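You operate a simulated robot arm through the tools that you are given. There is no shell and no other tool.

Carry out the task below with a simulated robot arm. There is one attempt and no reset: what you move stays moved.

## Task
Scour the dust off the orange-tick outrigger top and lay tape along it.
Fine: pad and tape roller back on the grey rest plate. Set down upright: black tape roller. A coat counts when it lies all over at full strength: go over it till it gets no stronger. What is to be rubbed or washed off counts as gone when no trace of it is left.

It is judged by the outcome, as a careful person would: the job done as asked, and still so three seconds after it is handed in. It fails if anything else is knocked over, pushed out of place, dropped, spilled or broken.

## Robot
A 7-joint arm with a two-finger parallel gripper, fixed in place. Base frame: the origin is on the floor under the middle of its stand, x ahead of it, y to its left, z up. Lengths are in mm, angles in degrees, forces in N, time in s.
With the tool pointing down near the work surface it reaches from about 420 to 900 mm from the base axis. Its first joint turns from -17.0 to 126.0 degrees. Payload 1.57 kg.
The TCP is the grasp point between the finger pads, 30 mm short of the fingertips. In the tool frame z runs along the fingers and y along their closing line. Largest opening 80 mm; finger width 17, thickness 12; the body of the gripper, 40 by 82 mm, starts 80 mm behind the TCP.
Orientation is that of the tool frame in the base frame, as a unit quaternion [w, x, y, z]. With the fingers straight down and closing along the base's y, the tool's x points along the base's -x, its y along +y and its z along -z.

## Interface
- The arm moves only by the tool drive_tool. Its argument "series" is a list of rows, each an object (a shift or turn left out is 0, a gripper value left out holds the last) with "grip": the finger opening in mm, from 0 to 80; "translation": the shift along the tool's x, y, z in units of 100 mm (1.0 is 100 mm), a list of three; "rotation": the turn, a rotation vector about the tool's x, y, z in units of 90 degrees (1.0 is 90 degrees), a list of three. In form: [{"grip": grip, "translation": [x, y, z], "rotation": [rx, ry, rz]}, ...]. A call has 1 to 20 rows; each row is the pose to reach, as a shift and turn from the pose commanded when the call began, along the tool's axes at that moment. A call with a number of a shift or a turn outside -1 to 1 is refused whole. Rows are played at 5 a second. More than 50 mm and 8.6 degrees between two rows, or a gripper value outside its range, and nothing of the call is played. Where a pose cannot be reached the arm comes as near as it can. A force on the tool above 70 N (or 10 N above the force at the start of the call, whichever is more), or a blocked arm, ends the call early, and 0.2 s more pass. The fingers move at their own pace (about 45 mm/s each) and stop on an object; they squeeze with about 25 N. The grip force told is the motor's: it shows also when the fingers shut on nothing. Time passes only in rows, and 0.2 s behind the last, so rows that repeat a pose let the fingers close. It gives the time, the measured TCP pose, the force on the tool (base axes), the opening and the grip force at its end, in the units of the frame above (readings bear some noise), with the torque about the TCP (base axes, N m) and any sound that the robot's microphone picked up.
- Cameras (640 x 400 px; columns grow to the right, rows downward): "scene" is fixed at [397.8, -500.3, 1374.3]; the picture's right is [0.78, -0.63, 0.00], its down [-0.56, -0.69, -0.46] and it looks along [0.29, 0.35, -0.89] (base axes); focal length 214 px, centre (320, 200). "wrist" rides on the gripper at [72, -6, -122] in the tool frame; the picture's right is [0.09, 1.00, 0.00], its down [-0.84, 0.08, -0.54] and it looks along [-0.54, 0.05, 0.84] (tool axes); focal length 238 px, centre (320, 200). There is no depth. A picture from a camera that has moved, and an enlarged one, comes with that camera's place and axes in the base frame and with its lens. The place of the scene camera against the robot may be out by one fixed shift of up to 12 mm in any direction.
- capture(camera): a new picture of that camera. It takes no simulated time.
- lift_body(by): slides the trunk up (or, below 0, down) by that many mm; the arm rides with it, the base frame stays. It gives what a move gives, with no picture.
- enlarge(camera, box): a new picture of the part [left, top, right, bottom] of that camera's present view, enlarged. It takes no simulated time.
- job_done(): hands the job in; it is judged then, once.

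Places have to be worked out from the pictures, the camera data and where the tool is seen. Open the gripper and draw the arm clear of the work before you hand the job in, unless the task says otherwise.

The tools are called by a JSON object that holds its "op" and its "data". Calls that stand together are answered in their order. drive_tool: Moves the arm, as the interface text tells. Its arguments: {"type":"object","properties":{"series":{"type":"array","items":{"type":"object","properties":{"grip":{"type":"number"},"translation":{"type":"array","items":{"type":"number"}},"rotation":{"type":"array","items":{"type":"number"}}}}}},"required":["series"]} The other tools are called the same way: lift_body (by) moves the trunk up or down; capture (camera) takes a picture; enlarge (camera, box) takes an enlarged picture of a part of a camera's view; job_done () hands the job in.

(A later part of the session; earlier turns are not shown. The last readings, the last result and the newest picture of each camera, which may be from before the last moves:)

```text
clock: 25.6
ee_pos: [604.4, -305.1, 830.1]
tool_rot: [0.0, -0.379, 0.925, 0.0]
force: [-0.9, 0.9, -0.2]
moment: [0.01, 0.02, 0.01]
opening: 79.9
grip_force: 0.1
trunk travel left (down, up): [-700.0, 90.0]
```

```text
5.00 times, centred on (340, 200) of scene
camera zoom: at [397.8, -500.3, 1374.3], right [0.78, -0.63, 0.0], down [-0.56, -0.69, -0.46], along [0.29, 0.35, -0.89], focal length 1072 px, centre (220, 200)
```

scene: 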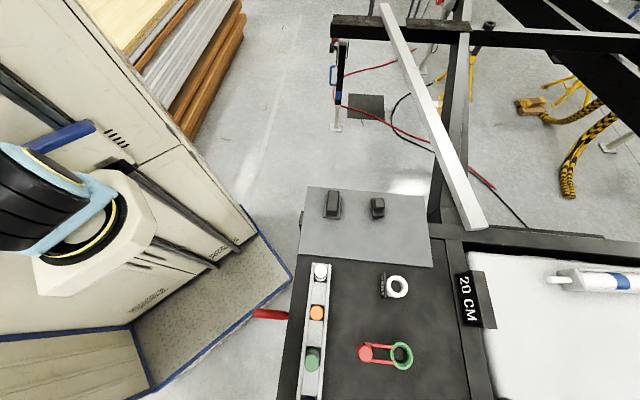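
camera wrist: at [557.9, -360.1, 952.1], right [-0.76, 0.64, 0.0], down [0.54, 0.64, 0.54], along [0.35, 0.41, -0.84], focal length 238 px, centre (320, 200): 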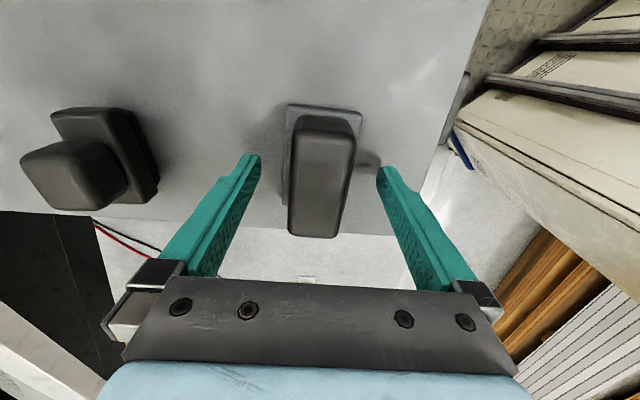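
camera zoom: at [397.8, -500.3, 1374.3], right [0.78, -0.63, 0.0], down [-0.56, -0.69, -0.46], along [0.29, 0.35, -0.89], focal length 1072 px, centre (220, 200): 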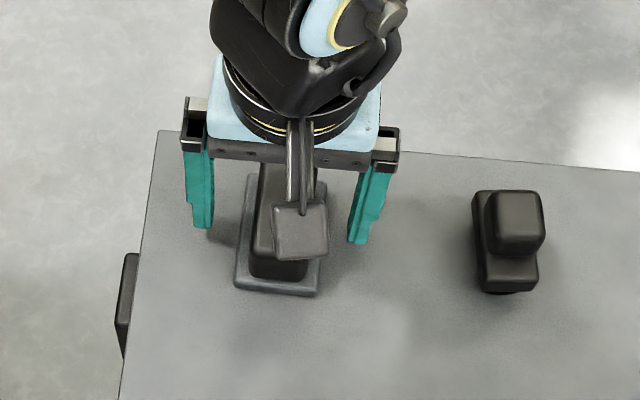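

The handle is centred between the fingers. I lower 6 mm more and close the gripper.

{"op": "drive_tool", "data": {"series": [{"translation": [0, 0, 0.03]}, {"translation": [0, 0, 0.06]}, {"translation": [0, 0, 0.06]}]}}

{"op": "drive_tool", "data": {"series": [{"grip": 60}, {"grip": 40}, {"grip": 20}, {"grip": 10}, {"grip": 5}, {"grip": 5}]}}

{"op": "capture", "data": {"camera": "wrist"}}

```text
clock: 26.4
ee_pos: [603.7, -305.2, 824.1]
tool_rot: [0.0, -0.379, 0.925, 0.0]
force: [-0.7, 0.0, 0.2]
moment: [-0.02, 0.04, -0.01]
opening: 80.1
grip_force: 0.0
trunk travel left (down, up): [-700.0, 90.0]
```

```text
clock: 27.8
ee_pos: [604.9, -305.6, 824.6]
tool_rot: [0.001, -0.38, 0.925, 0.0]
force: [-0.4, -0.2, 0.5]
moment: [-0.03, -0.05, -0.02]
opening: 49.3
grip_force: 25.3
trunk travel left (down, up): [-700.0, 90.0]
```

```text
taken
camera wrist: at [557.6, -360.4, 946.7], right [-0.77, 0.64, 0.0], down [0.54, 0.64, 0.54], along [0.35, 0.41, -0.84], focal length 238 px, centre (320, 200)
```

wrist: 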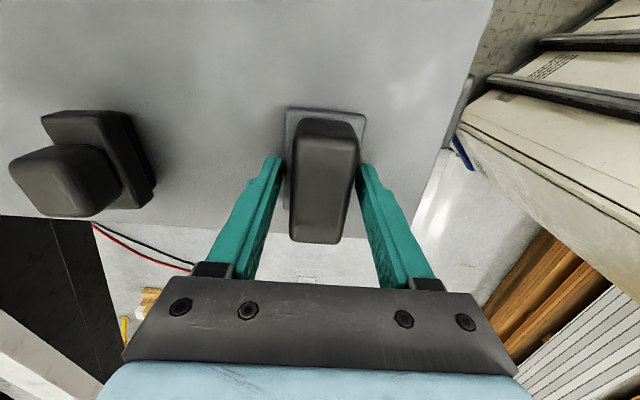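

The fingers stopped at 49 mm, so they caught the pad's base edges rather than the handle. I open, rise about 9 mm and close again.

{"op": "drive_tool", "data": {"series": [{"grip": 60}, {"grip": 80}, {"grip": 80, "translation": [0, 0, -0.05]}, {"grip": 80, "translation": [0, 0, -0.09]}]}}

{"op": "drive_tool", "data": {"series": [{"grip": 60}, {"grip": 40}, {"grip": 20}, {"grip": 10}, {"grip": 5}, {"grip": 5}, {"grip": 5}]}}

{"op": "capture", "data": {"camera": "wrist"}}

```text
clock: 28.8
ee_pos: [603.5, -305.1, 832.8]
tool_rot: [0.0, -0.379, 0.926, 0.0]
force: [-0.4, -0.5, -0.9]
moment: [0.02, 0.01, 0.03]
opening: 80.0
grip_force: 0.0
trunk travel left (down, up): [-700.0, 90.0]
```

```text
clock: 30.4
ee_pos: [603.4, -306.8, 833.1]
tool_rot: [-0.001, -0.379, 0.925, 0.0]
force: [0.2, 0.5, 0.0]
moment: [0.01, 0.02, 0.01]
opening: 33.7
grip_force: 24.9
trunk travel left (down, up): [-700.0, 90.0]
```

```text
taken
camera wrist: at [557.6, -360.6, 955.5], right [-0.77, 0.64, 0.0], down [0.54, 0.64, 0.54], along [0.35, 0.41, -0.84], focal length 238 px, centre (320, 200)
```

wrist: 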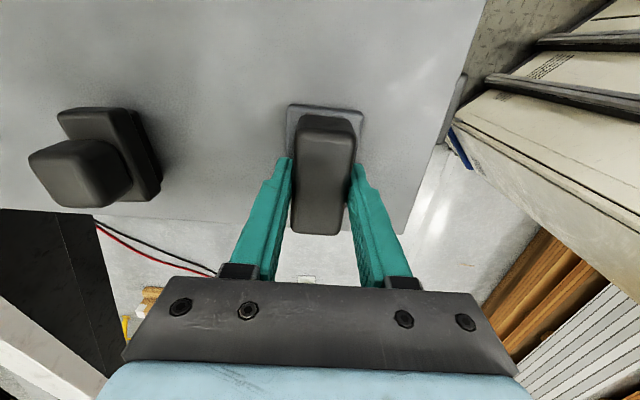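

The handle is gripped at 33.7 mm (TCP z 833 with the pad resting on the plate). I lift it straight up and check.

{"op": "drive_tool", "data": {"series": [{"translation": [0, 0, -0.1]}, {"translation": [0, 0, -0.3]}, {"translation": [0, 0, -0.65]}, {"translation": [0, 0, -1.0]}]}}

{"op": "drive_tool", "data": {"series": [{"translation": [0, 0, -0.4]}, {"translation": [0, 0, -0.8]}, {"translation": [0, 0, -1.0]}]}}

{"op": "capture", "data": {"camera": "wrist"}}

{"op": "capture", "data": {"camera": "scene"}}

```text
clock: 31.4
ee_pos: [604.4, -307.0, 931.8]
tool_rot: [0.0, -0.379, 0.925, 0.0]
force: [0.8, -0.5, -1.4]
moment: [0.02, 0.02, 0.02]
opening: 33.4
grip_force: 25.0
trunk travel left (down, up): [-700.0, 90.0]
```

```text
clock: 32.2
ee_pos: [603.5, -306.3, 1033.1]
tool_rot: [0.0, -0.381, 0.925, 0.0]
force: [-0.6, -0.1, -1.8]
moment: [0.0, 0.04, -0.01]
opening: 33.6
grip_force: 24.6
trunk travel left (down, up): [-700.0, 90.0]
```

```text
taken
camera wrist: at [557.1, -360.9, 1155.9], right [-0.77, 0.64, 0.0], down [0.54, 0.64, 0.54], along [0.35, 0.41, -0.84], focal length 238 px, centre (320, 200)
```

wrist: 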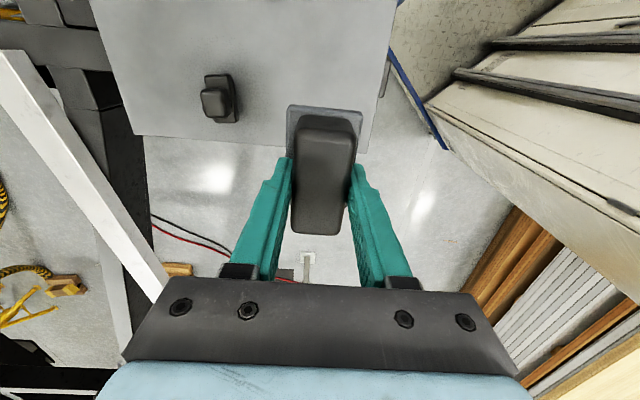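

```text
taken
```

scene: 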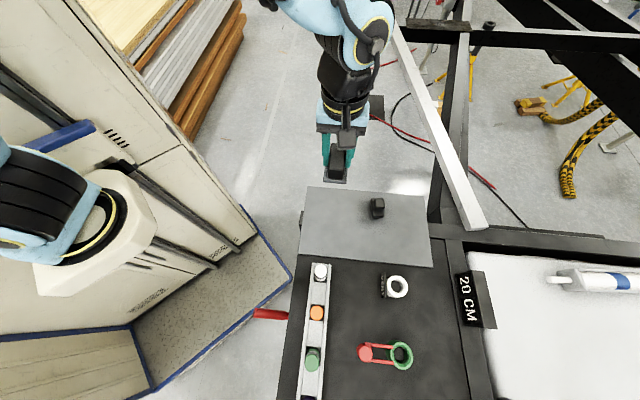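

The pad is up and steady in the grip (weight about 1.5 N). I carry it across to above the beam, turning the tool by 90 degrees so the pad's long side lies along the beam.

{"op": "drive_tool", "data": {"series": [{"translation": [0.381, -0.047, 0], "rotation": [0, 0, 0.0625]}, {"translation": [0.762, -0.093, 0], "rotation": [0, 0, 0.125]}]}}

{"op": "drive_tool", "data": {"series": [{"translation": [0.365, -0.12, 0], "rotation": [0, 0, 0.0625]}, {"translation": [0.73, -0.239, 0], "rotation": [0, 0, 0.125]}]}}

{"op": "drive_tool", "data": {"series": [{"translation": [0.334, -0.189, 0], "rotation": [0, 0, 0.0625]}, {"translation": [0.668, -0.377, 0], "rotation": [0, 0, 0.125]}]}}

{"op": "drive_tool", "data": {"series": [{"translation": [0.291, -0.25, 0], "rotation": [0, 0, 0.0625]}, {"translation": [0.583, -0.5, 0], "rotation": [0, 0, 0.125]}]}}

{"op": "drive_tool", "data": {"series": [{"translation": [0.237, -0.302, 0], "rotation": [0, 0, 0.0625]}, {"translation": [0.473, -0.604, 0], "rotation": [0, 0, 0.125]}]}}

{"op": "drive_tool", "data": {"series": [{"translation": [0.173, -0.343, 0], "rotation": [0, 0, 0.0625]}, {"translation": [0.347, -0.685, 0], "rotation": [0, 0, 0.125]}]}}

{"op": "capture", "data": {"camera": "wrist"}}

```text
clock: 32.8
ee_pos: [556.4, -365.0, 1032.2]
tool_rot: [0.0, -0.287, 0.958, 0.0]
force: [-0.3, 0.6, -0.7]
moment: [-0.01, 0.08, 0.01]
opening: 33.6
grip_force: 25.1
trunk travel left (down, up): [-700.0, 90.0]
```

```text
clock: 33.4
ee_pos: [507.0, -426.1, 1031.7]
tool_rot: [0.0, -0.191, 0.982, 0.0]
force: [0.6, -0.5, -1.5]
moment: [-0.02, -0.02, 0.02]
opening: 33.7
grip_force: 24.8
trunk travel left (down, up): [-700.0, 90.0]
```

```text
clock: 34.0
ee_pos: [459.5, -486.2, 1033.0]
tool_rot: [0.0, -0.094, 0.996, 0.001]
force: [0.8, 1.0, -0.8]
moment: [-0.05, 0.02, 0.02]
opening: 33.8
grip_force: 25.2
trunk travel left (down, up): [-700.0, 90.0]
```

```text
clock: 34.6
ee_pos: [413.5, -547.9, 1031.7]
tool_rot: [0.0, 0.003, 1.0, 0.0]
force: [-0.2, 1.2, -1.0]
moment: [-0.06, 0.01, 0.0]
opening: 33.6
grip_force: 25.0
trunk travel left (down, up): [-700.0, 90.0]
```

```text
clock: 35.2
ee_pos: [366.2, -606.3, 1032.1]
tool_rot: [0.0, 0.101, 0.995, 0.0]
force: [-0.5, 0.3, -1.5]
moment: [-0.01, -0.01, -0.02]
opening: 33.8
grip_force: 25.1
trunk travel left (down, up): [-700.0, 90.0]
```

```text
clock: 35.8
ee_pos: [316.5, -664.1, 1032.3]
tool_rot: [0.0, 0.198, 0.98, 0.001]
force: [0.5, -0.4, -1.1]
moment: [-0.01, 0.03, 0.01]
opening: 33.5
grip_force: 24.9
trunk travel left (down, up): [-700.0, 90.0]
```

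```text
taken
camera wrist: at [248.6, -642.4, 1155.1], right [0.3, 0.95, 0.0], down [0.8, -0.25, 0.54], along [0.52, -0.16, -0.84], focal length 238 px, centre (320, 200)
```

wrist: 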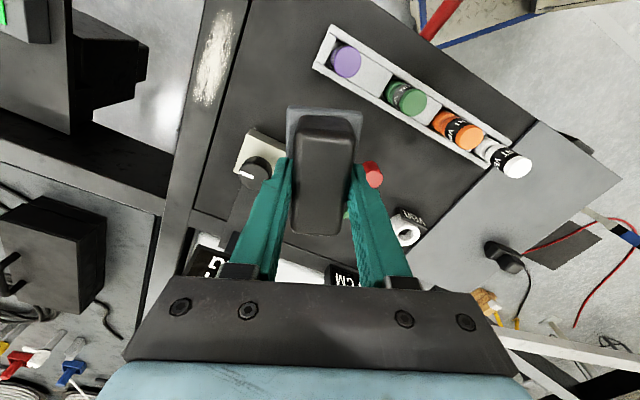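

{"op": "drive_tool", "data": {"series": [{"translation": [0.103, -0.37, 0], "rotation": [0, 0, 0.0625]}, {"translation": [0.206, -0.74, 0], "rotation": [0, 0, 0.125]}]}}

{"op": "drive_tool", "data": {"series": [{"translation": [0.029, -0.383, 0], "rotation": [0, 0, 0.0625]}, {"translation": [0.058, -0.766, 0], "rotation": [0, 0, 0.125]}]}}

{"op": "capture", "data": {"camera": "wrist"}}

{"op": "enlarge", "data": {"camera": "wrist", "box": [200, 0, 440, 150]}}

```text
clock: 36.4
ee_pos: [270.3, -724.7, 1034.0]
tool_rot: [0.0, 0.293, 0.956, 0.001]
force: [-0.7, 0.3, -0.4]
moment: [0.0, 0.01, 0.03]
opening: 33.8
grip_force: 25.5
trunk travel left (down, up): [-700.0, 90.0]
```

```text
clock: 37.0
ee_pos: [221.7, -786.8, 1033.6]
tool_rot: [0.0, 0.386, 0.923, 0.0]
force: [0.8, 0.3, 0.7]
moment: [-0.01, 0.03, -0.04]
opening: 33.9
grip_force: 25.0
trunk travel left (down, up): [-700.0, 90.0]
```

```text
taken
camera wrist: at [166.6, -739.3, 1155.8], right [0.64, 0.76, 0.0], down [0.64, -0.54, 0.54], along [0.41, -0.35, -0.84], focal length 238 px, centre (320, 200)
```

wrist: 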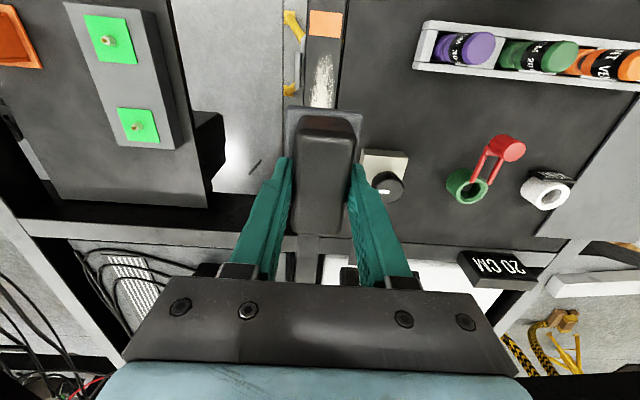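

```text
2.67 times, centred on (320, 75) of wrist
camera zoom: at [166.6, -739.3, 1155.8], right [0.64, 0.76, 0.0], down [0.64, -0.54, 0.54], along [0.41, -0.35, -0.84], focal length 636 px, centre (320, 533)
```

zoom: 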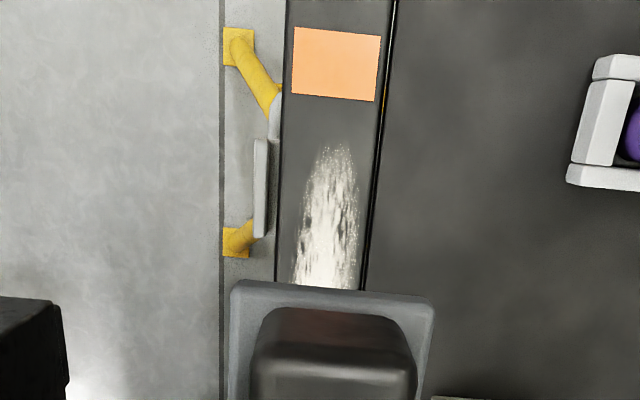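

The pad is lined up over the beam; the dust spans about ±63 mm along the tool x axis around the tool centre, and the beam top is near z 780, about 48 mm wide. I turn by -1 degree to match the beam and lower the pad toward it.

{"op": "drive_tool", "data": {"series": [{"translation": [0, 0, 0.35], "rotation": [0, 0, -0.0118]}, {"translation": [0, 0, 0.7], "rotation": [0, 0, -0.0118]}, {"translation": [0, 0, 1.0], "rotation": [0, 0, -0.0118]}]}}

{"op": "drive_tool", "data": {"series": [{"translation": [0, 0, 0.3]}, {"translation": [0, 0, 0.6]}, {"translation": [0, 0, 0.8]}]}}

{"op": "capture", "data": {"camera": "wrist"}}

{"op": "enlarge", "data": {"camera": "wrist", "box": [200, 0, 440, 150]}}

```text
clock: 37.8
ee_pos: [223.4, -787.6, 932.8]
tool_rot: [0.0, 0.377, 0.926, 0.0]
force: [0.0, 1.0, -1.8]
moment: [-0.02, -0.01, 0.0]
opening: 33.5
grip_force: 24.9
trunk travel left (down, up): [-700.0, 90.0]
```

```text
clock: 38.6
ee_pos: [222.9, -787.3, 853.2]
tool_rot: [0.0, 0.377, 0.926, 0.0]
force: [0.3, -0.1, -0.5]
moment: [-0.01, -0.02, 0.03]
opening: 33.9
grip_force: 25.1
trunk travel left (down, up): [-700.0, 90.0]
```

```text
taken
camera wrist: at [166.0, -741.1, 975.4], right [0.63, 0.78, 0.0], down [0.65, -0.53, 0.54], along [0.42, -0.34, -0.84], focal length 238 px, centre (320, 200)
```

wrist: 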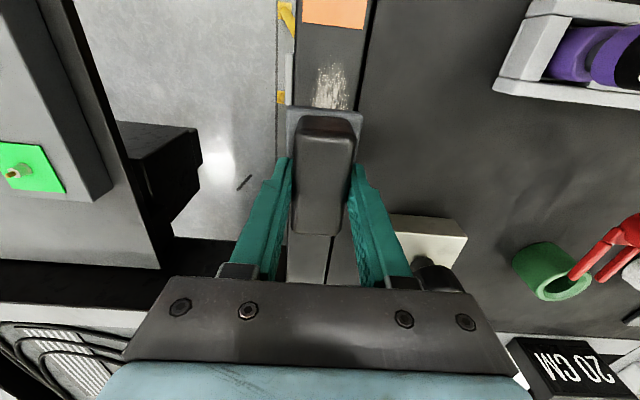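

```text
2.67 times, centred on (320, 75) of wrist
camera zoom: at [166.0, -741.1, 975.4], right [0.63, 0.78, 0.0], down [0.65, -0.53, 0.54], along [0.42, -0.34, -0.84], focal length 636 px, centre (320, 533)
```

zoom: 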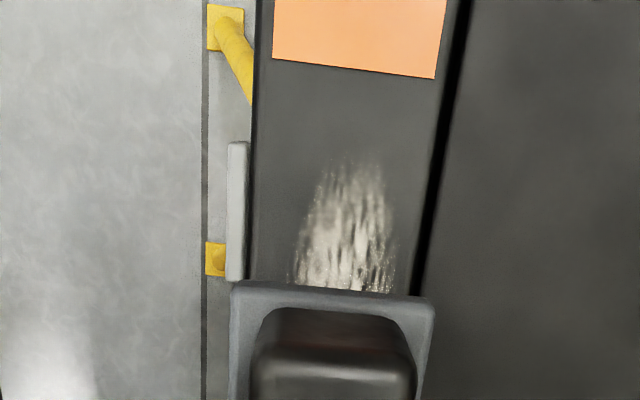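

The pad is well centred over the beam. I lower it in small steps watching for contact, expected near TCP z 828.

{"op": "drive_tool", "data": {"series": [{"translation": [0, 0.008, 0.07]}, {"translation": [0, 0.008, 0.14]}, {"translation": [0, 0.008, 0.18]}, {"translation": [0, 0.008, 0.19]}]}}

{"op": "drive_tool", "data": {"series": [{"translation": [0, 0, 0.01]}, {"translation": [0, 0, 0.02]}]}}

{"op": "drive_tool", "data": {"series": [{"translation": [0, 0, 0.01]}, {"translation": [0, 0, 0.02]}]}}

```text
clock: 39.6
ee_pos: [223.1, -787.2, 834.3]
tool_rot: [0.0, 0.376, 0.927, 0.0]
force: [0.7, -0.6, -1.4]
moment: [0.01, 0.01, -0.01]
opening: 33.7
grip_force: 25.4
trunk travel left (down, up): [-700.0, 90.0]
```

```text
clock: 40.2
ee_pos: [222.3, -787.0, 831.9]
tool_rot: [0.0, 0.377, 0.926, 0.001]
force: [-0.5, 0.2, -1.5]
moment: [0.01, 0.02, 0.0]
opening: 33.4
grip_force: 24.8
trunk travel left (down, up): [-700.0, 90.0]
```

```text
clock: 40.8
ee_pos: [222.4, -786.3, 830.3]
tool_rot: [0.0, 0.378, 0.926, 0.001]
force: [-0.5, 0.2, -1.2]
moment: [0.01, 0.03, -0.01]
opening: 33.5
grip_force: 25.1
trunk travel left (down, up): [-700.0, 90.0]
```

{"op": "drive_tool", "data": {"series": [{"translation": [0, 0, 0.01]}, {"translation": [0, 0, 0.02]}]}}

{"op": "drive_tool", "data": {"series": [{"translation": [0, 0, 0.01]}, {"translation": [0, 0, 0.02]}]}}

{"op": "enlarge", "data": {"camera": "wrist", "box": [200, 0, 440, 150]}}

```text
clock: 41.4
ee_pos: [222.6, -786.8, 827.6]
tool_rot: [-0.001, 0.378, 0.926, 0.0]
force: [0.4, -0.6, -1.3]
moment: [0.01, -0.01, 0.02]
opening: 33.7
grip_force: 24.9
trunk travel left (down, up): [-700.0, 90.0]
```

```text
clock: 42.0
ee_pos: [223.7, -787.4, 827.6]
tool_rot: [0.0, 0.377, 0.926, 0.0]
force: [-0.2, 2.3, 5.7]
moment: [0.33, 0.19, -0.02]
opening: 33.7
grip_force: 24.6
trunk travel left (down, up): [-700.0, 90.0]
```

```text
2.67 times, centred on (320, 75) of wrist
camera zoom: at [166.4, -740.2, 949.5], right [0.63, 0.78, 0.0], down [0.65, -0.53, 0.54], along [0.42, -0.34, -0.84], focal length 636 px, centre (320, 533)
```

zoom: 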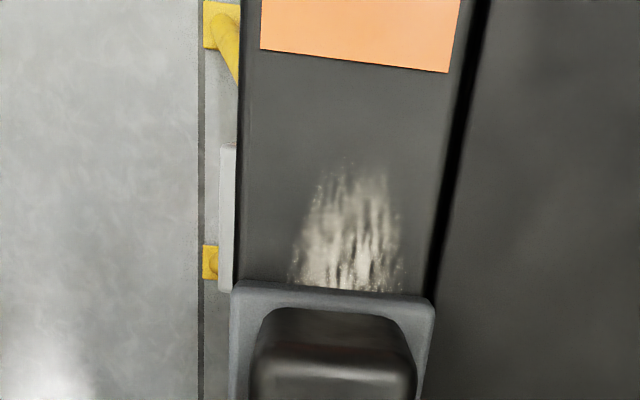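

Contact is found at TCP z about 827 with some 7 N. I now scrub back and forth along the beam with slightly more pressure.

{"op": "drive_tool", "data": {"series": [{"translation": [0.1, 0, 0.005]}, {"translation": [0.2, 0, 0.01]}, {"translation": [0.3, 0, 0.01]}, {"translation": [0.4, 0, 0.01]}, {"translation": [0.3, 0, 0.01]}, {"translation": [0.2, 0, 0.01]}, {"translation": [0.1, 0, 0.01]}, {"translation": [0.0, 0, 0.01]}, {"translation": [-0.1, 0, 0.01]}, {"translation": [-0.2, 0, 0.01]}, {"translation": [-0.3, 0, 0.01]}, {"translation": [-0.4, 0, 0.01]}]}}

{"op": "capture", "data": {"camera": "wrist"}}

{"op": "enlarge", "data": {"camera": "wrist", "box": [200, 0, 440, 150]}}

```text
clock: 44.6
ee_pos: [251.3, -815.2, 827.0]
tool_rot: [0.001, 0.376, 0.926, -0.001]
force: [-3.0, 2.3, 13.3]
moment: [0.06, 0.06, 0.05]
opening: 33.6
grip_force: 25.0
trunk travel left (down, up): [-700.0, 90.0]
```

```text
taken
camera wrist: at [195.2, -768.1, 948.1], right [0.63, 0.78, 0.0], down [0.65, -0.53, 0.54], along [0.42, -0.34, -0.84], focal length 238 px, centre (320, 200)
```

wrist: 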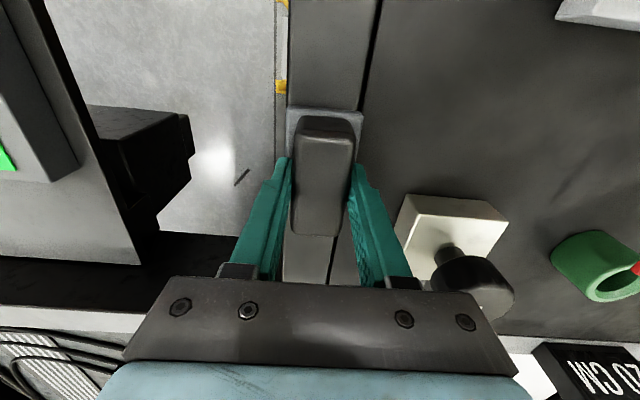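

```text
2.67 times, centred on (320, 75) of wrist
camera zoom: at [195.2, -768.1, 948.1], right [0.63, 0.78, 0.0], down [0.65, -0.53, 0.54], along [0.42, -0.34, -0.84], focal length 636 px, centre (320, 533)
```

zoom: 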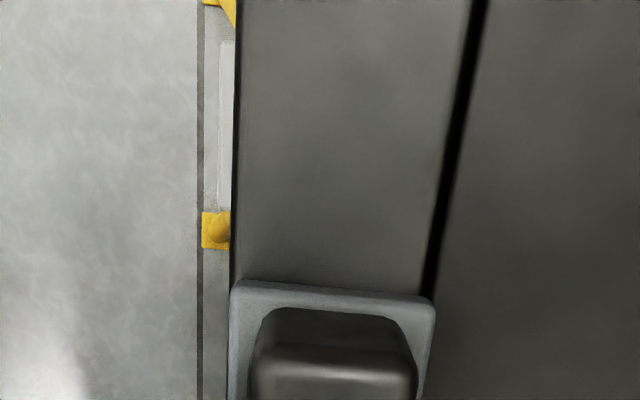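

The near half already looks clean. I go on with full strokes along the whole strip and then check.

{"op": "drive_tool", "data": {"series": [{"translation": [-0.05, 0, 0]}, {"translation": [0.05, 0, 0]}, {"translation": [0.15, 0, 0]}, {"translation": [0.25, 0, 0]}, {"translation": [0.35, 0, 0]}, {"translation": [0.45, 0, 0]}, {"translation": [0.55, 0, 0]}, {"translation": [0.65, 0, 0]}, {"translation": [0.75, 0, 0]}, {"translation": [0.85, 0, 0]}, {"translation": [0.75, 0, 0]}, {"translation": [0.65, 0, 0]}, {"translation": [0.55, 0, 0]}, {"translation": [0.45, 0, 0]}, {"translation": [0.35, 0, 0]}, {"translation": [0.25, 0, 0]}, {"translation": [0.15, 0, 0]}, {"translation": [0.05, 0, 0]}, {"translation": [-0.05, 0, 0]}, {"translation": [-0.08, 0, 0]}]}}

{"op": "drive_tool", "data": {"series": [{"translation": [0.08, 0, 0]}, {"translation": [0.18, 0, 0]}, {"translation": [0.28, 0, 0]}, {"translation": [0.38, 0, 0]}, {"translation": [0.48, 0, 0]}, {"translation": [0.58, 0, 0]}, {"translation": [0.68, 0, 0]}, {"translation": [0.78, 0, 0]}, {"translation": [0.88, 0, 0]}]}}

{"op": "capture", "data": {"camera": "wrist"}}

```text
clock: 48.8
ee_pos: [256.2, -819.0, 824.8]
tool_rot: [0.001, 0.377, 0.926, 0.0]
force: [-1.9, 3.3, 10.6]
moment: [0.06, 0.11, 0.02]
opening: 33.5
grip_force: 25.1
trunk travel left (down, up): [-700.0, 90.0]
```

```text
clock: 50.8
ee_pos: [194.0, -757.8, 825.4]
tool_rot: [0.001, 0.377, 0.926, 0.0]
force: [2.3, -2.4, 9.8]
moment: [0.01, -0.09, -0.04]
opening: 33.8
grip_force: 24.9
trunk travel left (down, up): [-700.0, 90.0]
```

```text
taken
camera wrist: at [138.1, -712.3, 947.9], right [0.63, 0.78, 0.0], down [0.65, -0.53, 0.54], along [0.42, -0.34, -0.84], focal length 238 px, centre (320, 200)
```

wrist: 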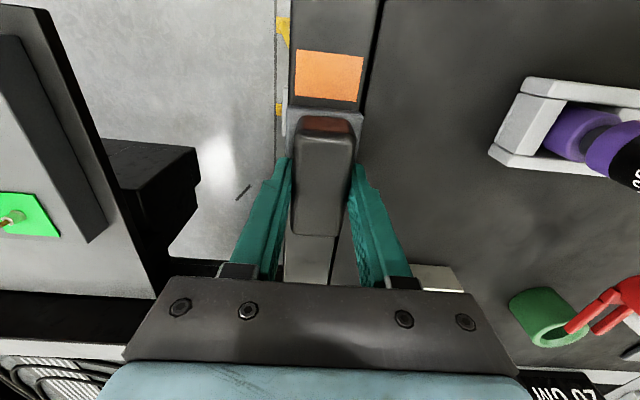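

I lift the pad off and shift sideways over the table so that the wrist camera can see the whole strip.

{"op": "drive_tool", "data": {"series": [{"translation": [0, 0, -0.1]}, {"translation": [0, 0, -0.4]}, {"translation": [0, 0, -0.7]}, {"translation": [0, 0, -1.0]}]}}

{"op": "drive_tool", "data": {"series": [{"translation": [-0.1, 0.2, -0.3]}, {"translation": [-0.2, 0.4, -0.6]}, {"translation": [-0.4, 0.6, -0.9]}, {"translation": [-0.55, 0.8, -0.95]}, {"translation": [-0.7, 1.0, -0.95]}]}}

{"op": "capture", "data": {"camera": "wrist"}}

{"op": "enlarge", "data": {"camera": "wrist", "box": [140, 0, 300, 200]}}

```text
clock: 51.8
ee_pos: [194.5, -759.3, 924.5]
tool_rot: [0.0, 0.377, 0.926, 0.0]
force: [0.3, 0.2, -1.9]
moment: [0.0, -0.02, 0.01]
opening: 34.0
grip_force: 25.4
trunk travel left (down, up): [-700.0, 90.0]
```

```text
clock: 53.0
ee_pos: [315.4, -736.1, 1020.6]
tool_rot: [-0.001, 0.378, 0.926, 0.0]
force: [-0.2, 0.7, -1.9]
moment: [-0.02, 0.0, -0.01]
opening: 33.8
grip_force: 24.4
trunk travel left (down, up): [-700.0, 90.0]
```

```text
taken
camera wrist: at [258.0, -689.9, 1142.9], right [0.63, 0.78, 0.0], down [0.65, -0.53, 0.54], along [0.42, -0.34, -0.84], focal length 238 px, centre (320, 200)
```

wrist: 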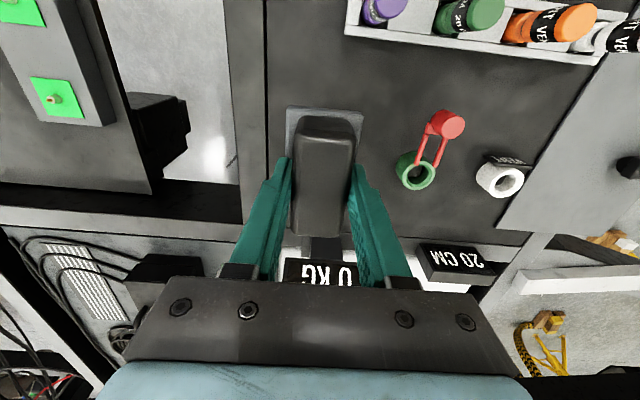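

```text
2.00 times, centred on (220, 100) of wrist
camera zoom: at [258.0, -689.9, 1142.9], right [0.63, 0.78, 0.0], down [0.65, -0.53, 0.54], along [0.42, -0.34, -0.84], focal length 477 px, centre (520, 400)
```

zoom: 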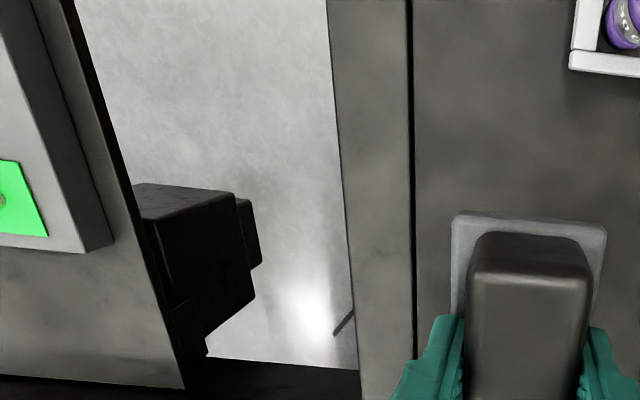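

{"op": "enlarge", "data": {"camera": "wrist", "box": [200, 0, 300, 65]}}

{"op": "enlarge", "data": {"camera": "wrist", "box": [200, 60, 300, 125]}}

{"op": "enlarge", "data": {"camera": "wrist", "box": [200, 120, 300, 185]}}

```text
6.15 times, centred on (250, 32) of wrist
camera zoom: at [258.0, -689.9, 1142.9], right [0.63, 0.78, 0.0], down [0.65, -0.53, 0.54], along [0.42, -0.34, -0.84], focal length 1467 px, centre (751, 1231)
```

zoom: 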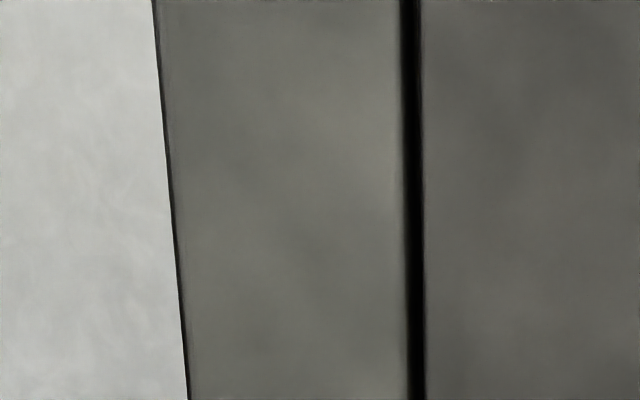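

```text
6.15 times, centred on (250, 92) of wrist
camera zoom: at [258.0, -689.9, 1142.9], right [0.63, 0.78, 0.0], down [0.65, -0.53, 0.54], along [0.42, -0.34, -0.84], focal length 1467 px, centre (751, 862)
```

zoom: 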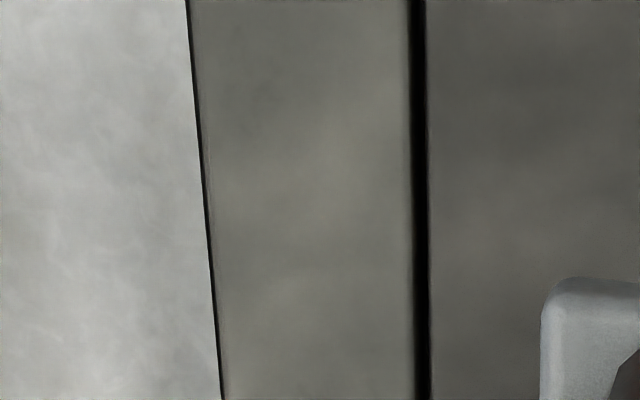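

```text
6.15 times, centred on (250, 152) of wrist
camera zoom: at [258.0, -689.9, 1142.9], right [0.63, 0.78, 0.0], down [0.65, -0.53, 0.54], along [0.42, -0.34, -0.84], focal length 1467 px, centre (751, 492)
```

zoom: 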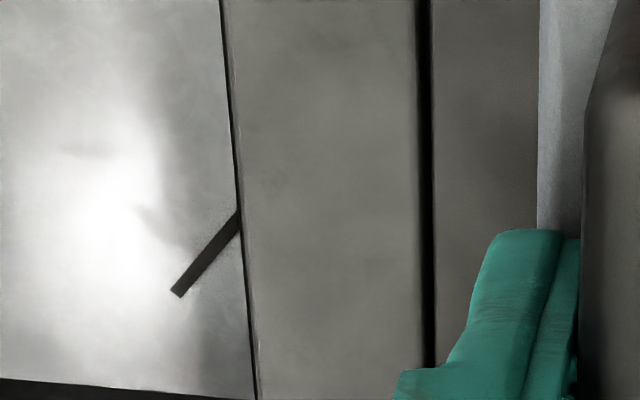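

The strip looks clean along its whole length, same as the untouched beam beyond. I carry the pad back to its place on the rest plate.

{"op": "drive_tool", "data": {"series": [{"translation": [0.059, 0.318, 0], "rotation": [0, 0, -0.0617]}, {"translation": [0.118, 0.636, 0], "rotation": [0, 0, -0.1235]}]}}

{"op": "drive_tool", "data": {"series": [{"translation": [-0.004, 0.324, 0], "rotation": [0, 0, -0.0617]}, {"translation": [-0.007, 0.647, 0], "rotation": [0, 0, -0.1235]}]}}

{"op": "drive_tool", "data": {"series": [{"translation": [-0.066, 0.316, 0], "rotation": [0, 0, -0.0617]}, {"translation": [-0.131, 0.633, 0], "rotation": [0, 0, -0.1235]}]}}

{"op": "drive_tool", "data": {"series": [{"translation": [-0.125, 0.298, 0], "rotation": [0, 0, -0.0617]}, {"translation": [-0.251, 0.596, 0], "rotation": [0, 0, -0.1235]}]}}

{"op": "drive_tool", "data": {"series": [{"translation": [-0.18, 0.269, 0], "rotation": [0, 0, -0.0617]}, {"translation": [-0.361, 0.537, 0], "rotation": [0, 0, -0.1235]}]}}

{"op": "drive_tool", "data": {"series": [{"translation": [-0.229, 0.229, 0], "rotation": [0, 0, -0.0617]}, {"translation": [-0.458, 0.457, 0], "rotation": [0, 0, -0.1235]}]}}

{"op": "drive_tool", "data": {"series": [{"translation": [-0.269, 0.18, 0], "rotation": [0, 0, -0.0617]}, {"translation": [-0.537, 0.361, 0], "rotation": [0, 0, -0.1235]}]}}

{"op": "drive_tool", "data": {"series": [{"translation": [-0.299, 0.125, 0], "rotation": [0, 0, -0.0617]}, {"translation": [-0.597, 0.25, 0], "rotation": [0, 0, -0.1235]}]}}

{"op": "capture", "data": {"camera": "wrist"}}

```text
clock: 53.6
ee_pos: [350.0, -680.8, 1019.1]
tool_rot: [0.0, 0.286, 0.958, 0.0]
force: [-1.3, -0.5, -0.9]
moment: [0.02, -0.06, -0.01]
opening: 33.5
grip_force: 25.5
trunk travel left (down, up): [-700.0, 90.0]
```

```text
clock: 54.2
ee_pos: [386.5, -627.8, 1020.2]
tool_rot: [0.001, 0.191, 0.982, 0.001]
force: [-1.0, -0.3, -0.6]
moment: [0.01, -0.02, 0.01]
opening: 33.7
grip_force: 24.5
trunk travel left (down, up): [-700.0, 90.0]
```

```text
clock: 54.8
ee_pos: [420.9, -574.9, 1020.1]
tool_rot: [0.0, 0.095, 0.996, 0.0]
force: [-0.5, -0.5, -0.8]
moment: [0.02, -0.02, 0.0]
opening: 33.5
grip_force: 24.6
trunk travel left (down, up): [-700.0, 90.0]
```

```text
clock: 55.4
ee_pos: [456.5, -521.7, 1020.7]
tool_rot: [0.0, -0.002, 1.0, 0.0]
force: [-0.5, -1.0, -1.2]
moment: [0.05, -0.02, 0.01]
opening: 33.9
grip_force: 24.7
trunk travel left (down, up): [-700.0, 90.0]
```

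```text
clock: 56.0
ee_pos: [494.0, -467.7, 1019.9]
tool_rot: [0.0, -0.099, 0.995, 0.0]
force: [0.1, -0.7, -0.1]
moment: [0.03, 0.01, 0.01]
opening: 33.8
grip_force: 25.2
trunk travel left (down, up): [-700.0, 90.0]
```

```text
clock: 56.6
ee_pos: [530.2, -413.6, 1020.9]
tool_rot: [0.0, -0.194, 0.981, 0.0]
force: [-0.2, -0.7, -1.1]
moment: [0.01, 0.03, 0.02]
opening: 33.8
grip_force: 24.9
trunk travel left (down, up): [-700.0, 90.0]
```

```text
clock: 57.2
ee_pos: [565.8, -358.9, 1019.4]
tool_rot: [0.0, -0.289, 0.957, 0.0]
force: [-0.8, 0.7, -1.3]
moment: [0.04, -0.03, 0.04]
opening: 33.9
grip_force: 24.7
trunk travel left (down, up): [-700.0, 90.0]
```

```text
clock: 57.8
ee_pos: [602.1, -305.1, 1020.6]
tool_rot: [0.001, -0.38, 0.925, 0.0]
force: [-1.0, -0.1, -0.6]
moment: [0.01, -0.02, 0.01]
opening: 33.5
grip_force: 25.3
trunk travel left (down, up): [-700.0, 90.0]
```

```text
taken
camera wrist: at [554.7, -360.0, 1142.8], right [-0.77, 0.64, 0.0], down [0.54, 0.64, 0.54], along [0.35, 0.41, -0.84], focal length 238 px, centre (320, 200)
```

wrist: 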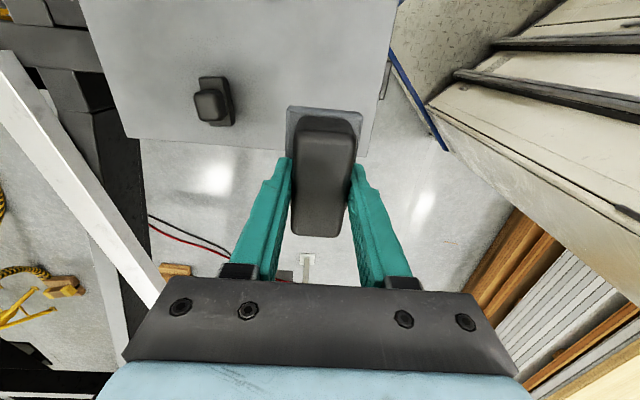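

The pad is above its old spot. I lower it, the last bit in small steps until it rests on the plate.

{"op": "drive_tool", "data": {"series": [{"translation": [0, 0, 0.4]}, {"translation": [0, 0, 0.8]}, {"translation": [0, 0, 1.0]}]}}

{"op": "drive_tool", "data": {"series": [{"translation": [0, 0, 0.35]}, {"translation": [0, 0, 0.65]}, {"translation": [0, 0, 0.8]}, {"translation": [0, 0, 0.83]}]}}

{"op": "drive_tool", "data": {"series": [{"translation": [0, 0, 0.01]}, {"translation": [0, 0, 0.02]}]}}

{"op": "drive_tool", "data": {"series": [{"translation": [0, 0, 0.01]}, {"translation": [0, 0, 0.02]}]}}

```text
clock: 58.6
ee_pos: [600.4, -304.6, 920.2]
tool_rot: [0.0, -0.38, 0.925, 0.0]
force: [-0.1, 0.7, -0.4]
moment: [0.03, 0.0, -0.03]
opening: 33.8
grip_force: 25.0
trunk travel left (down, up): [-700.0, 90.0]
```

```text
clock: 59.6
ee_pos: [601.3, -305.2, 837.7]
tool_rot: [0.0, -0.38, 0.925, 0.0]
force: [-0.2, 0.5, -0.7]
moment: [0.0, -0.01, 0.01]
opening: 33.6
grip_force: 24.7
trunk travel left (down, up): [-700.0, 90.0]
```

```text
clock: 60.2
ee_pos: [601.6, -305.7, 835.2]
tool_rot: [-0.001, -0.38, 0.925, 0.0]
force: [0.1, 0.1, -0.2]
moment: [0.0, 0.01, 0.03]
opening: 33.7
grip_force: 24.8
trunk travel left (down, up): [-700.0, 90.0]
```

```text
clock: 60.8
ee_pos: [603.0, -304.8, 833.0]
tool_rot: [0.0, -0.38, 0.925, 0.0]
force: [0.4, -0.4, -1.0]
moment: [0.0, 0.02, 0.0]
opening: 33.8
grip_force: 25.1
trunk travel left (down, up): [-700.0, 90.0]
```

{"op": "drive_tool", "data": {"series": [{"translation": [0, 0, 0.005]}, {"translation": [0, 0, 0.01]}]}}

{"op": "drive_tool", "data": {"series": [{"translation": [0, 0, 0.005]}, {"translation": [0, 0, 0.01]}]}}

```text
clock: 61.4
ee_pos: [601.5, -305.9, 832.7]
tool_rot: [0.0, -0.38, 0.925, -0.001]
force: [-0.4, -0.1, -1.4]
moment: [0.02, 0.01, 0.0]
opening: 33.8
grip_force: 24.9
trunk travel left (down, up): [-700.0, 90.0]
```

```text
clock: 62.0
ee_pos: [601.8, -305.8, 831.1]
tool_rot: [0.001, -0.38, 0.925, -0.002]
force: [-1.5, 0.0, 5.5]
moment: [0.18, -0.02, 0.05]
opening: 33.6
grip_force: 24.9
trunk travel left (down, up): [-700.0, 90.0]
```

The pad rests on the plate (5.5 N). I open the gripper and rise clear.

{"op": "drive_tool", "data": {"series": [{"grip": 45}, {"grip": 60}, {"grip": 80}, {"grip": 80, "translation": [0, 0, -0.1]}, {"grip": 80, "translation": [0, 0, -0.4]}, {"grip": 80, "translation": [0, 0, -0.7]}, {"grip": 80, "translation": [0, 0, -1.0]}]}}

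{"op": "capture", "data": {"camera": "wrist"}}

```text
clock: 63.6
ee_pos: [602.0, -306.0, 932.5]
tool_rot: [-0.001, -0.381, 0.925, -0.001]
force: [0.4, -0.2, -0.9]
moment: [0.01, 0.01, 0.0]
opening: 79.9
grip_force: 0.1
trunk travel left (down, up): [-700.0, 90.0]
```

```text
taken
camera wrist: at [555.5, -360.6, 1053.7], right [-0.77, 0.64, 0.0], down [0.54, 0.64, 0.54], along [0.35, 0.41, -0.84], focal length 238 px, centre (320, 200)
```

wrist: 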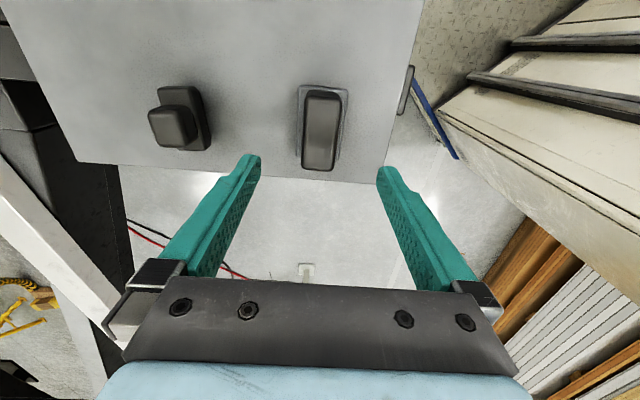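

The pad stands where it was. I move over the roller along the tool's -y for a look.

{"op": "drive_tool", "data": {"series": [{"translation": [0, -0.4, -0.2]}, {"translation": [0, -0.8, -0.4]}, {"translation": [0, -1.0, -0.45]}]}}

{"op": "drive_tool", "data": {"series": [{"translation": [-0.02, -0.2, 0]}, {"translation": [-0.03, -0.32, 0]}]}}

{"op": "capture", "data": {"camera": "wrist"}}

{"op": "enlarge", "data": {"camera": "wrist", "box": [200, 40, 440, 190]}}

```text
clock: 64.4
ee_pos: [672.4, -377.1, 976.7]
tool_rot: [-0.001, -0.379, 0.925, 0.0]
force: [-0.7, -0.1, -0.3]
moment: [-0.01, 0.0, -0.03]
opening: 80.4
grip_force: 0.0
trunk travel left (down, up): [-700.0, 90.0]
```

```text
clock: 65.0
ee_pos: [696.8, -397.8, 976.0]
tool_rot: [0.0, -0.38, 0.925, 0.0]
force: [0.7, 0.2, 0.6]
moment: [-0.03, -0.02, 0.01]
opening: 79.8
grip_force: 0.1
trunk travel left (down, up): [-700.0, 90.0]
```

```text
taken
camera wrist: at [650.4, -451.8, 1099.0], right [-0.77, 0.64, 0.0], down [0.54, 0.64, 0.54], along [0.35, 0.41, -0.84], focal length 238 px, centre (320, 200)
```

wrist: 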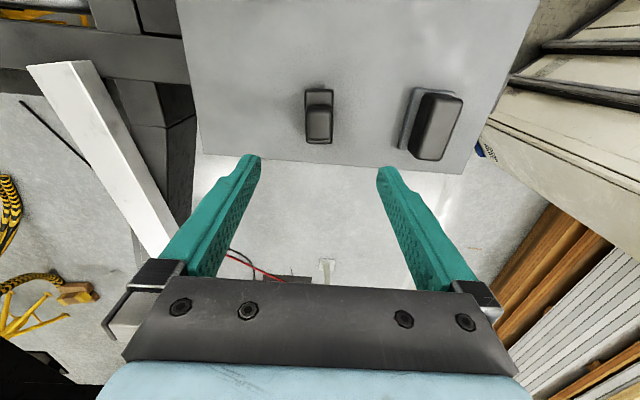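

```text
2.67 times, centred on (320, 115) of wrist
camera zoom: at [650.4, -451.8, 1099.0], right [-0.77, 0.64, 0.0], down [0.54, 0.64, 0.54], along [0.35, 0.41, -0.84], focal length 636 px, centre (320, 427)
```

zoom: 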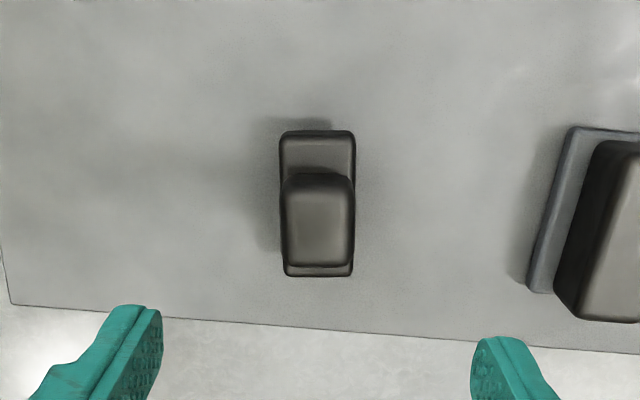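

{"op": "enlarge", "data": {"camera": "scene", "box": [350, 185, 406, 220]}}

{"op": "enlarge", "data": {"camera": "wrist", "box": [280, 70, 360, 150]}}

```text
11.43 times, centred on (378, 202) of scene
camera zoom: at [397.8, -500.3, 1374.3], right [0.78, -0.63, 0.0], down [-0.56, -0.69, -0.46], along [0.29, 0.35, -0.89], focal length 2451 px, centre (-343, 171)
```

zoom: 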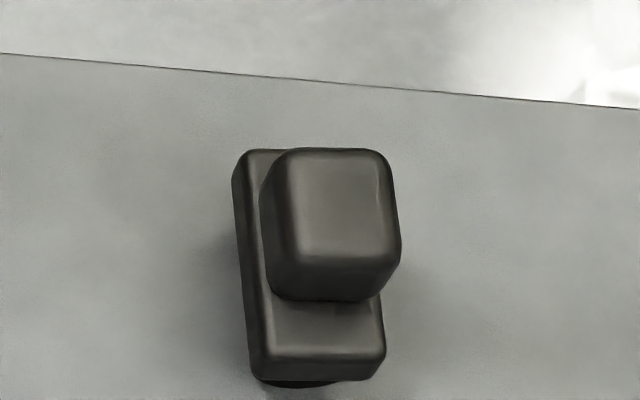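

```text
5.00 times, centred on (320, 110) of wrist
camera zoom: at [650.4, -451.8, 1099.0], right [-0.77, 0.64, 0.0], down [0.54, 0.64, 0.54], along [0.35, 0.41, -0.84], focal length 1192 px, centre (320, 650)
```

zoom: 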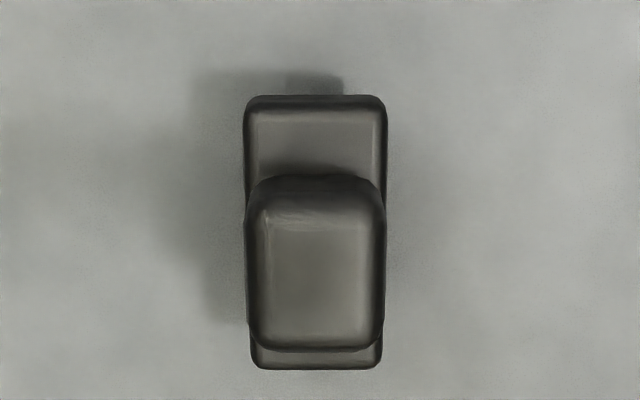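

I want a side view to see what is under the roller body, so I tilt the tool by 30 degrees about its y axis while backing off a little.

{"op": "drive_tool", "data": {"series": [{"translation": [0.1, 0, 0.1], "rotation": [0, -0.09, 0]}, {"translation": [0.2, 0, 0.2], "rotation": [0, -0.18, 0]}, {"translation": [0.3, 0, 0.3], "rotation": [0, -0.27, 0]}, {"translation": [0.4, 0, 0.5], "rotation": [0, -0.34, 0]}]}}

{"op": "capture", "data": {"camera": "wrist"}}

{"op": "enlarge", "data": {"camera": "wrist", "box": [260, 30, 380, 130]}}

```text
clock: 66.0
ee_pos: [669.0, -424.7, 927.1]
tool_rot: [0.245, -0.366, 0.892, 0.1]
force: [-0.4, 1.1, 0.2]
moment: [-0.1, 0.04, -0.01]
opening: 79.8
grip_force: 0.1
trunk travel left (down, up): [-700.0, 90.0]
```

```text
taken
camera wrist: at [585.9, -516.0, 995.5], right [-0.76, 0.65, -0.05], down [0.26, 0.37, 0.89], along [0.6, 0.66, -0.45], focal length 238 px, centre (320, 200)
```

wrist: 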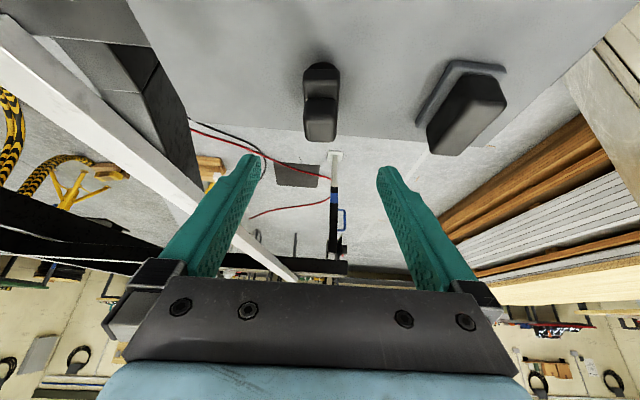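

```text
4.00 times, centred on (320, 80) of wrist
camera zoom: at [585.9, -516.0, 995.5], right [-0.76, 0.65, -0.05], down [0.26, 0.37, 0.89], along [0.6, 0.66, -0.45], focal length 953 px, centre (320, 680)
```

zoom: 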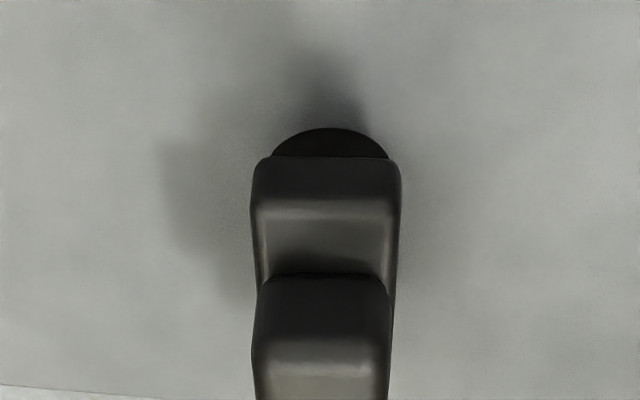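

The underside shows a round drum whose axis runs along the body's long side, so it must roll at right angles to that; the body top is near z 820 and the knob top near z 846. I untilt, then spin the tool to about 40 degrees so that I can grip the knob along the drum axis with no turn needed later at the beam.

{"op": "drive_tool", "data": {"series": [{"translation": [-0.15, 0, -0.06], "rotation": [0, 0.09, 0]}, {"translation": [-0.3, 0, -0.12], "rotation": [0, 0.18, 0]}, {"translation": [-0.45, 0, -0.18], "rotation": [0, 0.27, 0]}, {"translation": [-0.6, 0, -0.227], "rotation": [0, 0.34, 0]}]}}

{"op": "drive_tool", "data": {"series": [{"rotation": [0, 0, 0.09]}, {"rotation": [0, 0, 0.18]}, {"rotation": [0, 0, 0.27]}, {"rotation": [0, 0, 0.36]}, {"rotation": [0, 0, 0.45]}, {"rotation": [0, 0, 0.54]}, {"rotation": [0, 0, 0.63]}, {"rotation": [0, 0, 0.72]}, {"rotation": [0, 0, 0.81]}, {"rotation": [0, 0, 0.89]}, {"rotation": [0, 0, 0.942]}]}}

{"op": "capture", "data": {"camera": "wrist"}}

{"op": "enlarge", "data": {"camera": "wrist", "box": [260, 60, 380, 160]}}

```text
clock: 67.0
ee_pos: [696.8, -398.2, 976.9]
tool_rot: [-0.001, -0.379, 0.925, 0.0]
force: [-0.2, -0.9, -0.3]
moment: [0.07, -0.01, -0.03]
opening: 80.0
grip_force: 0.1
trunk travel left (down, up): [-700.0, 90.0]
```

```text
clock: 69.4
ee_pos: [697.0, -398.0, 975.1]
tool_rot: [0.0, 0.344, 0.939, 0.0]
force: [-0.2, 0.0, -0.3]
moment: [0.03, 0.0, 0.0]
opening: 80.3
grip_force: 0.0
trunk travel left (down, up): [-700.0, 90.0]
```

```text
taken
camera wrist: at [637.3, -355.7, 1098.5], right [0.57, 0.82, 0.0], down [0.69, -0.48, 0.54], along [0.44, -0.31, -0.84], focal length 238 px, centre (320, 200)
```

wrist: 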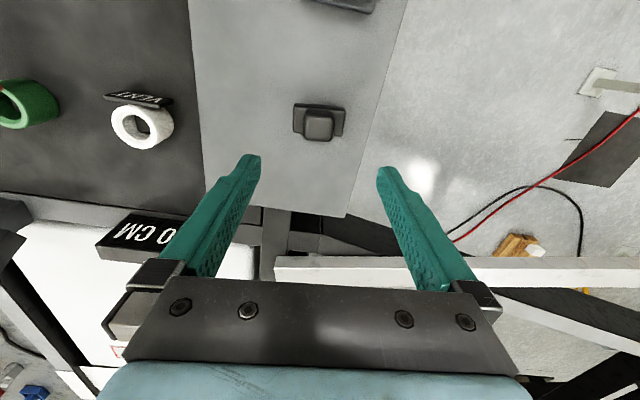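

```text
4.00 times, centred on (320, 110) of wrist
camera zoom: at [637.3, -355.7, 1098.5], right [0.57, 0.82, 0.0], down [0.69, -0.48, 0.54], along [0.44, -0.31, -0.84], focal length 953 px, centre (320, 560)
```

zoom: 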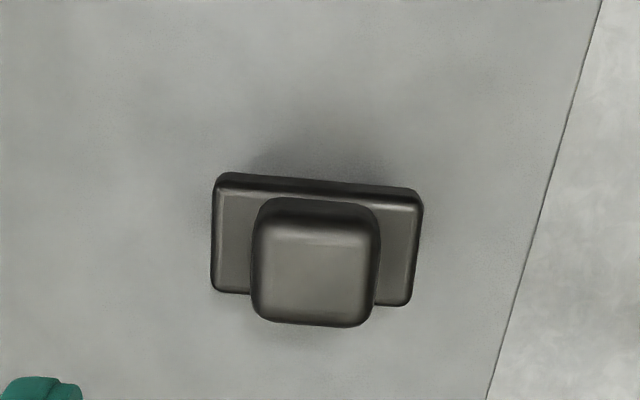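

The knob is centred under the tool and the drum axis is parallel to the closing line. I lower to just above the grip height and check.

{"op": "drive_tool", "data": {"series": [{"translation": [0, 0, 0.35]}, {"translation": [0, 0, 0.7]}, {"translation": [0, 0, 0.95]}, {"translation": [0, 0, 1.0]}]}}

{"op": "drive_tool", "data": {"series": [{"translation": [0, 0, 0.06]}, {"translation": [0, 0, 0.12]}, {"translation": [0, 0, 0.15]}]}}

{"op": "capture", "data": {"camera": "wrist"}}

{"op": "enlarge", "data": {"camera": "scene", "box": [330, 160, 430, 230]}}

```text
clock: 70.4
ee_pos: [696.3, -398.2, 876.3]
tool_rot: [0.0, 0.343, 0.94, -0.001]
force: [-0.9, 0.0, 0.2]
moment: [0.02, 0.01, -0.01]
opening: 80.1
grip_force: 0.0
trunk travel left (down, up): [-700.0, 90.0]
```

```text
clock: 71.2
ee_pos: [697.4, -398.2, 861.1]
tool_rot: [0.0, 0.343, 0.939, 0.0]
force: [-0.5, -0.1, -1.0]
moment: [0.0, 0.03, -0.02]
opening: 80.0
grip_force: 0.0
trunk travel left (down, up): [-700.0, 90.0]
```

```text
taken
camera wrist: at [637.3, -355.4, 983.4], right [0.57, 0.82, 0.0], down [0.69, -0.48, 0.54], along [0.45, -0.31, -0.84], focal length 238 px, centre (320, 200)
```

wrist: 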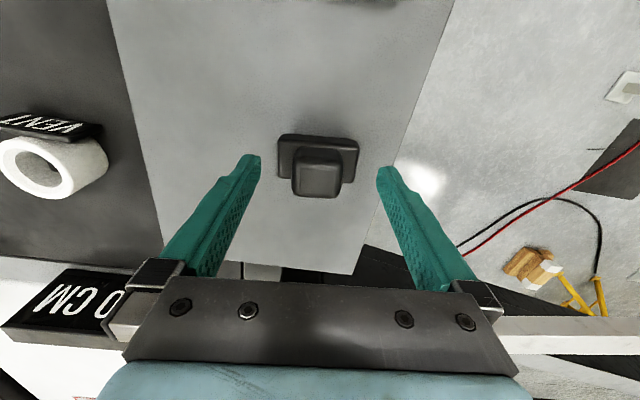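

```text
5.71 times, centred on (380, 195) of scene
camera zoom: at [397.8, -500.3, 1374.3], right [0.78, -0.63, 0.0], down [-0.56, -0.69, -0.46], along [0.29, 0.35, -0.89], focal length 1226 px, centre (-23, 229)
```

zoom: 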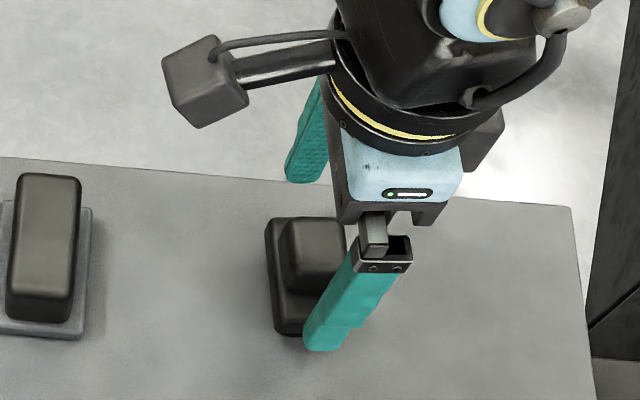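

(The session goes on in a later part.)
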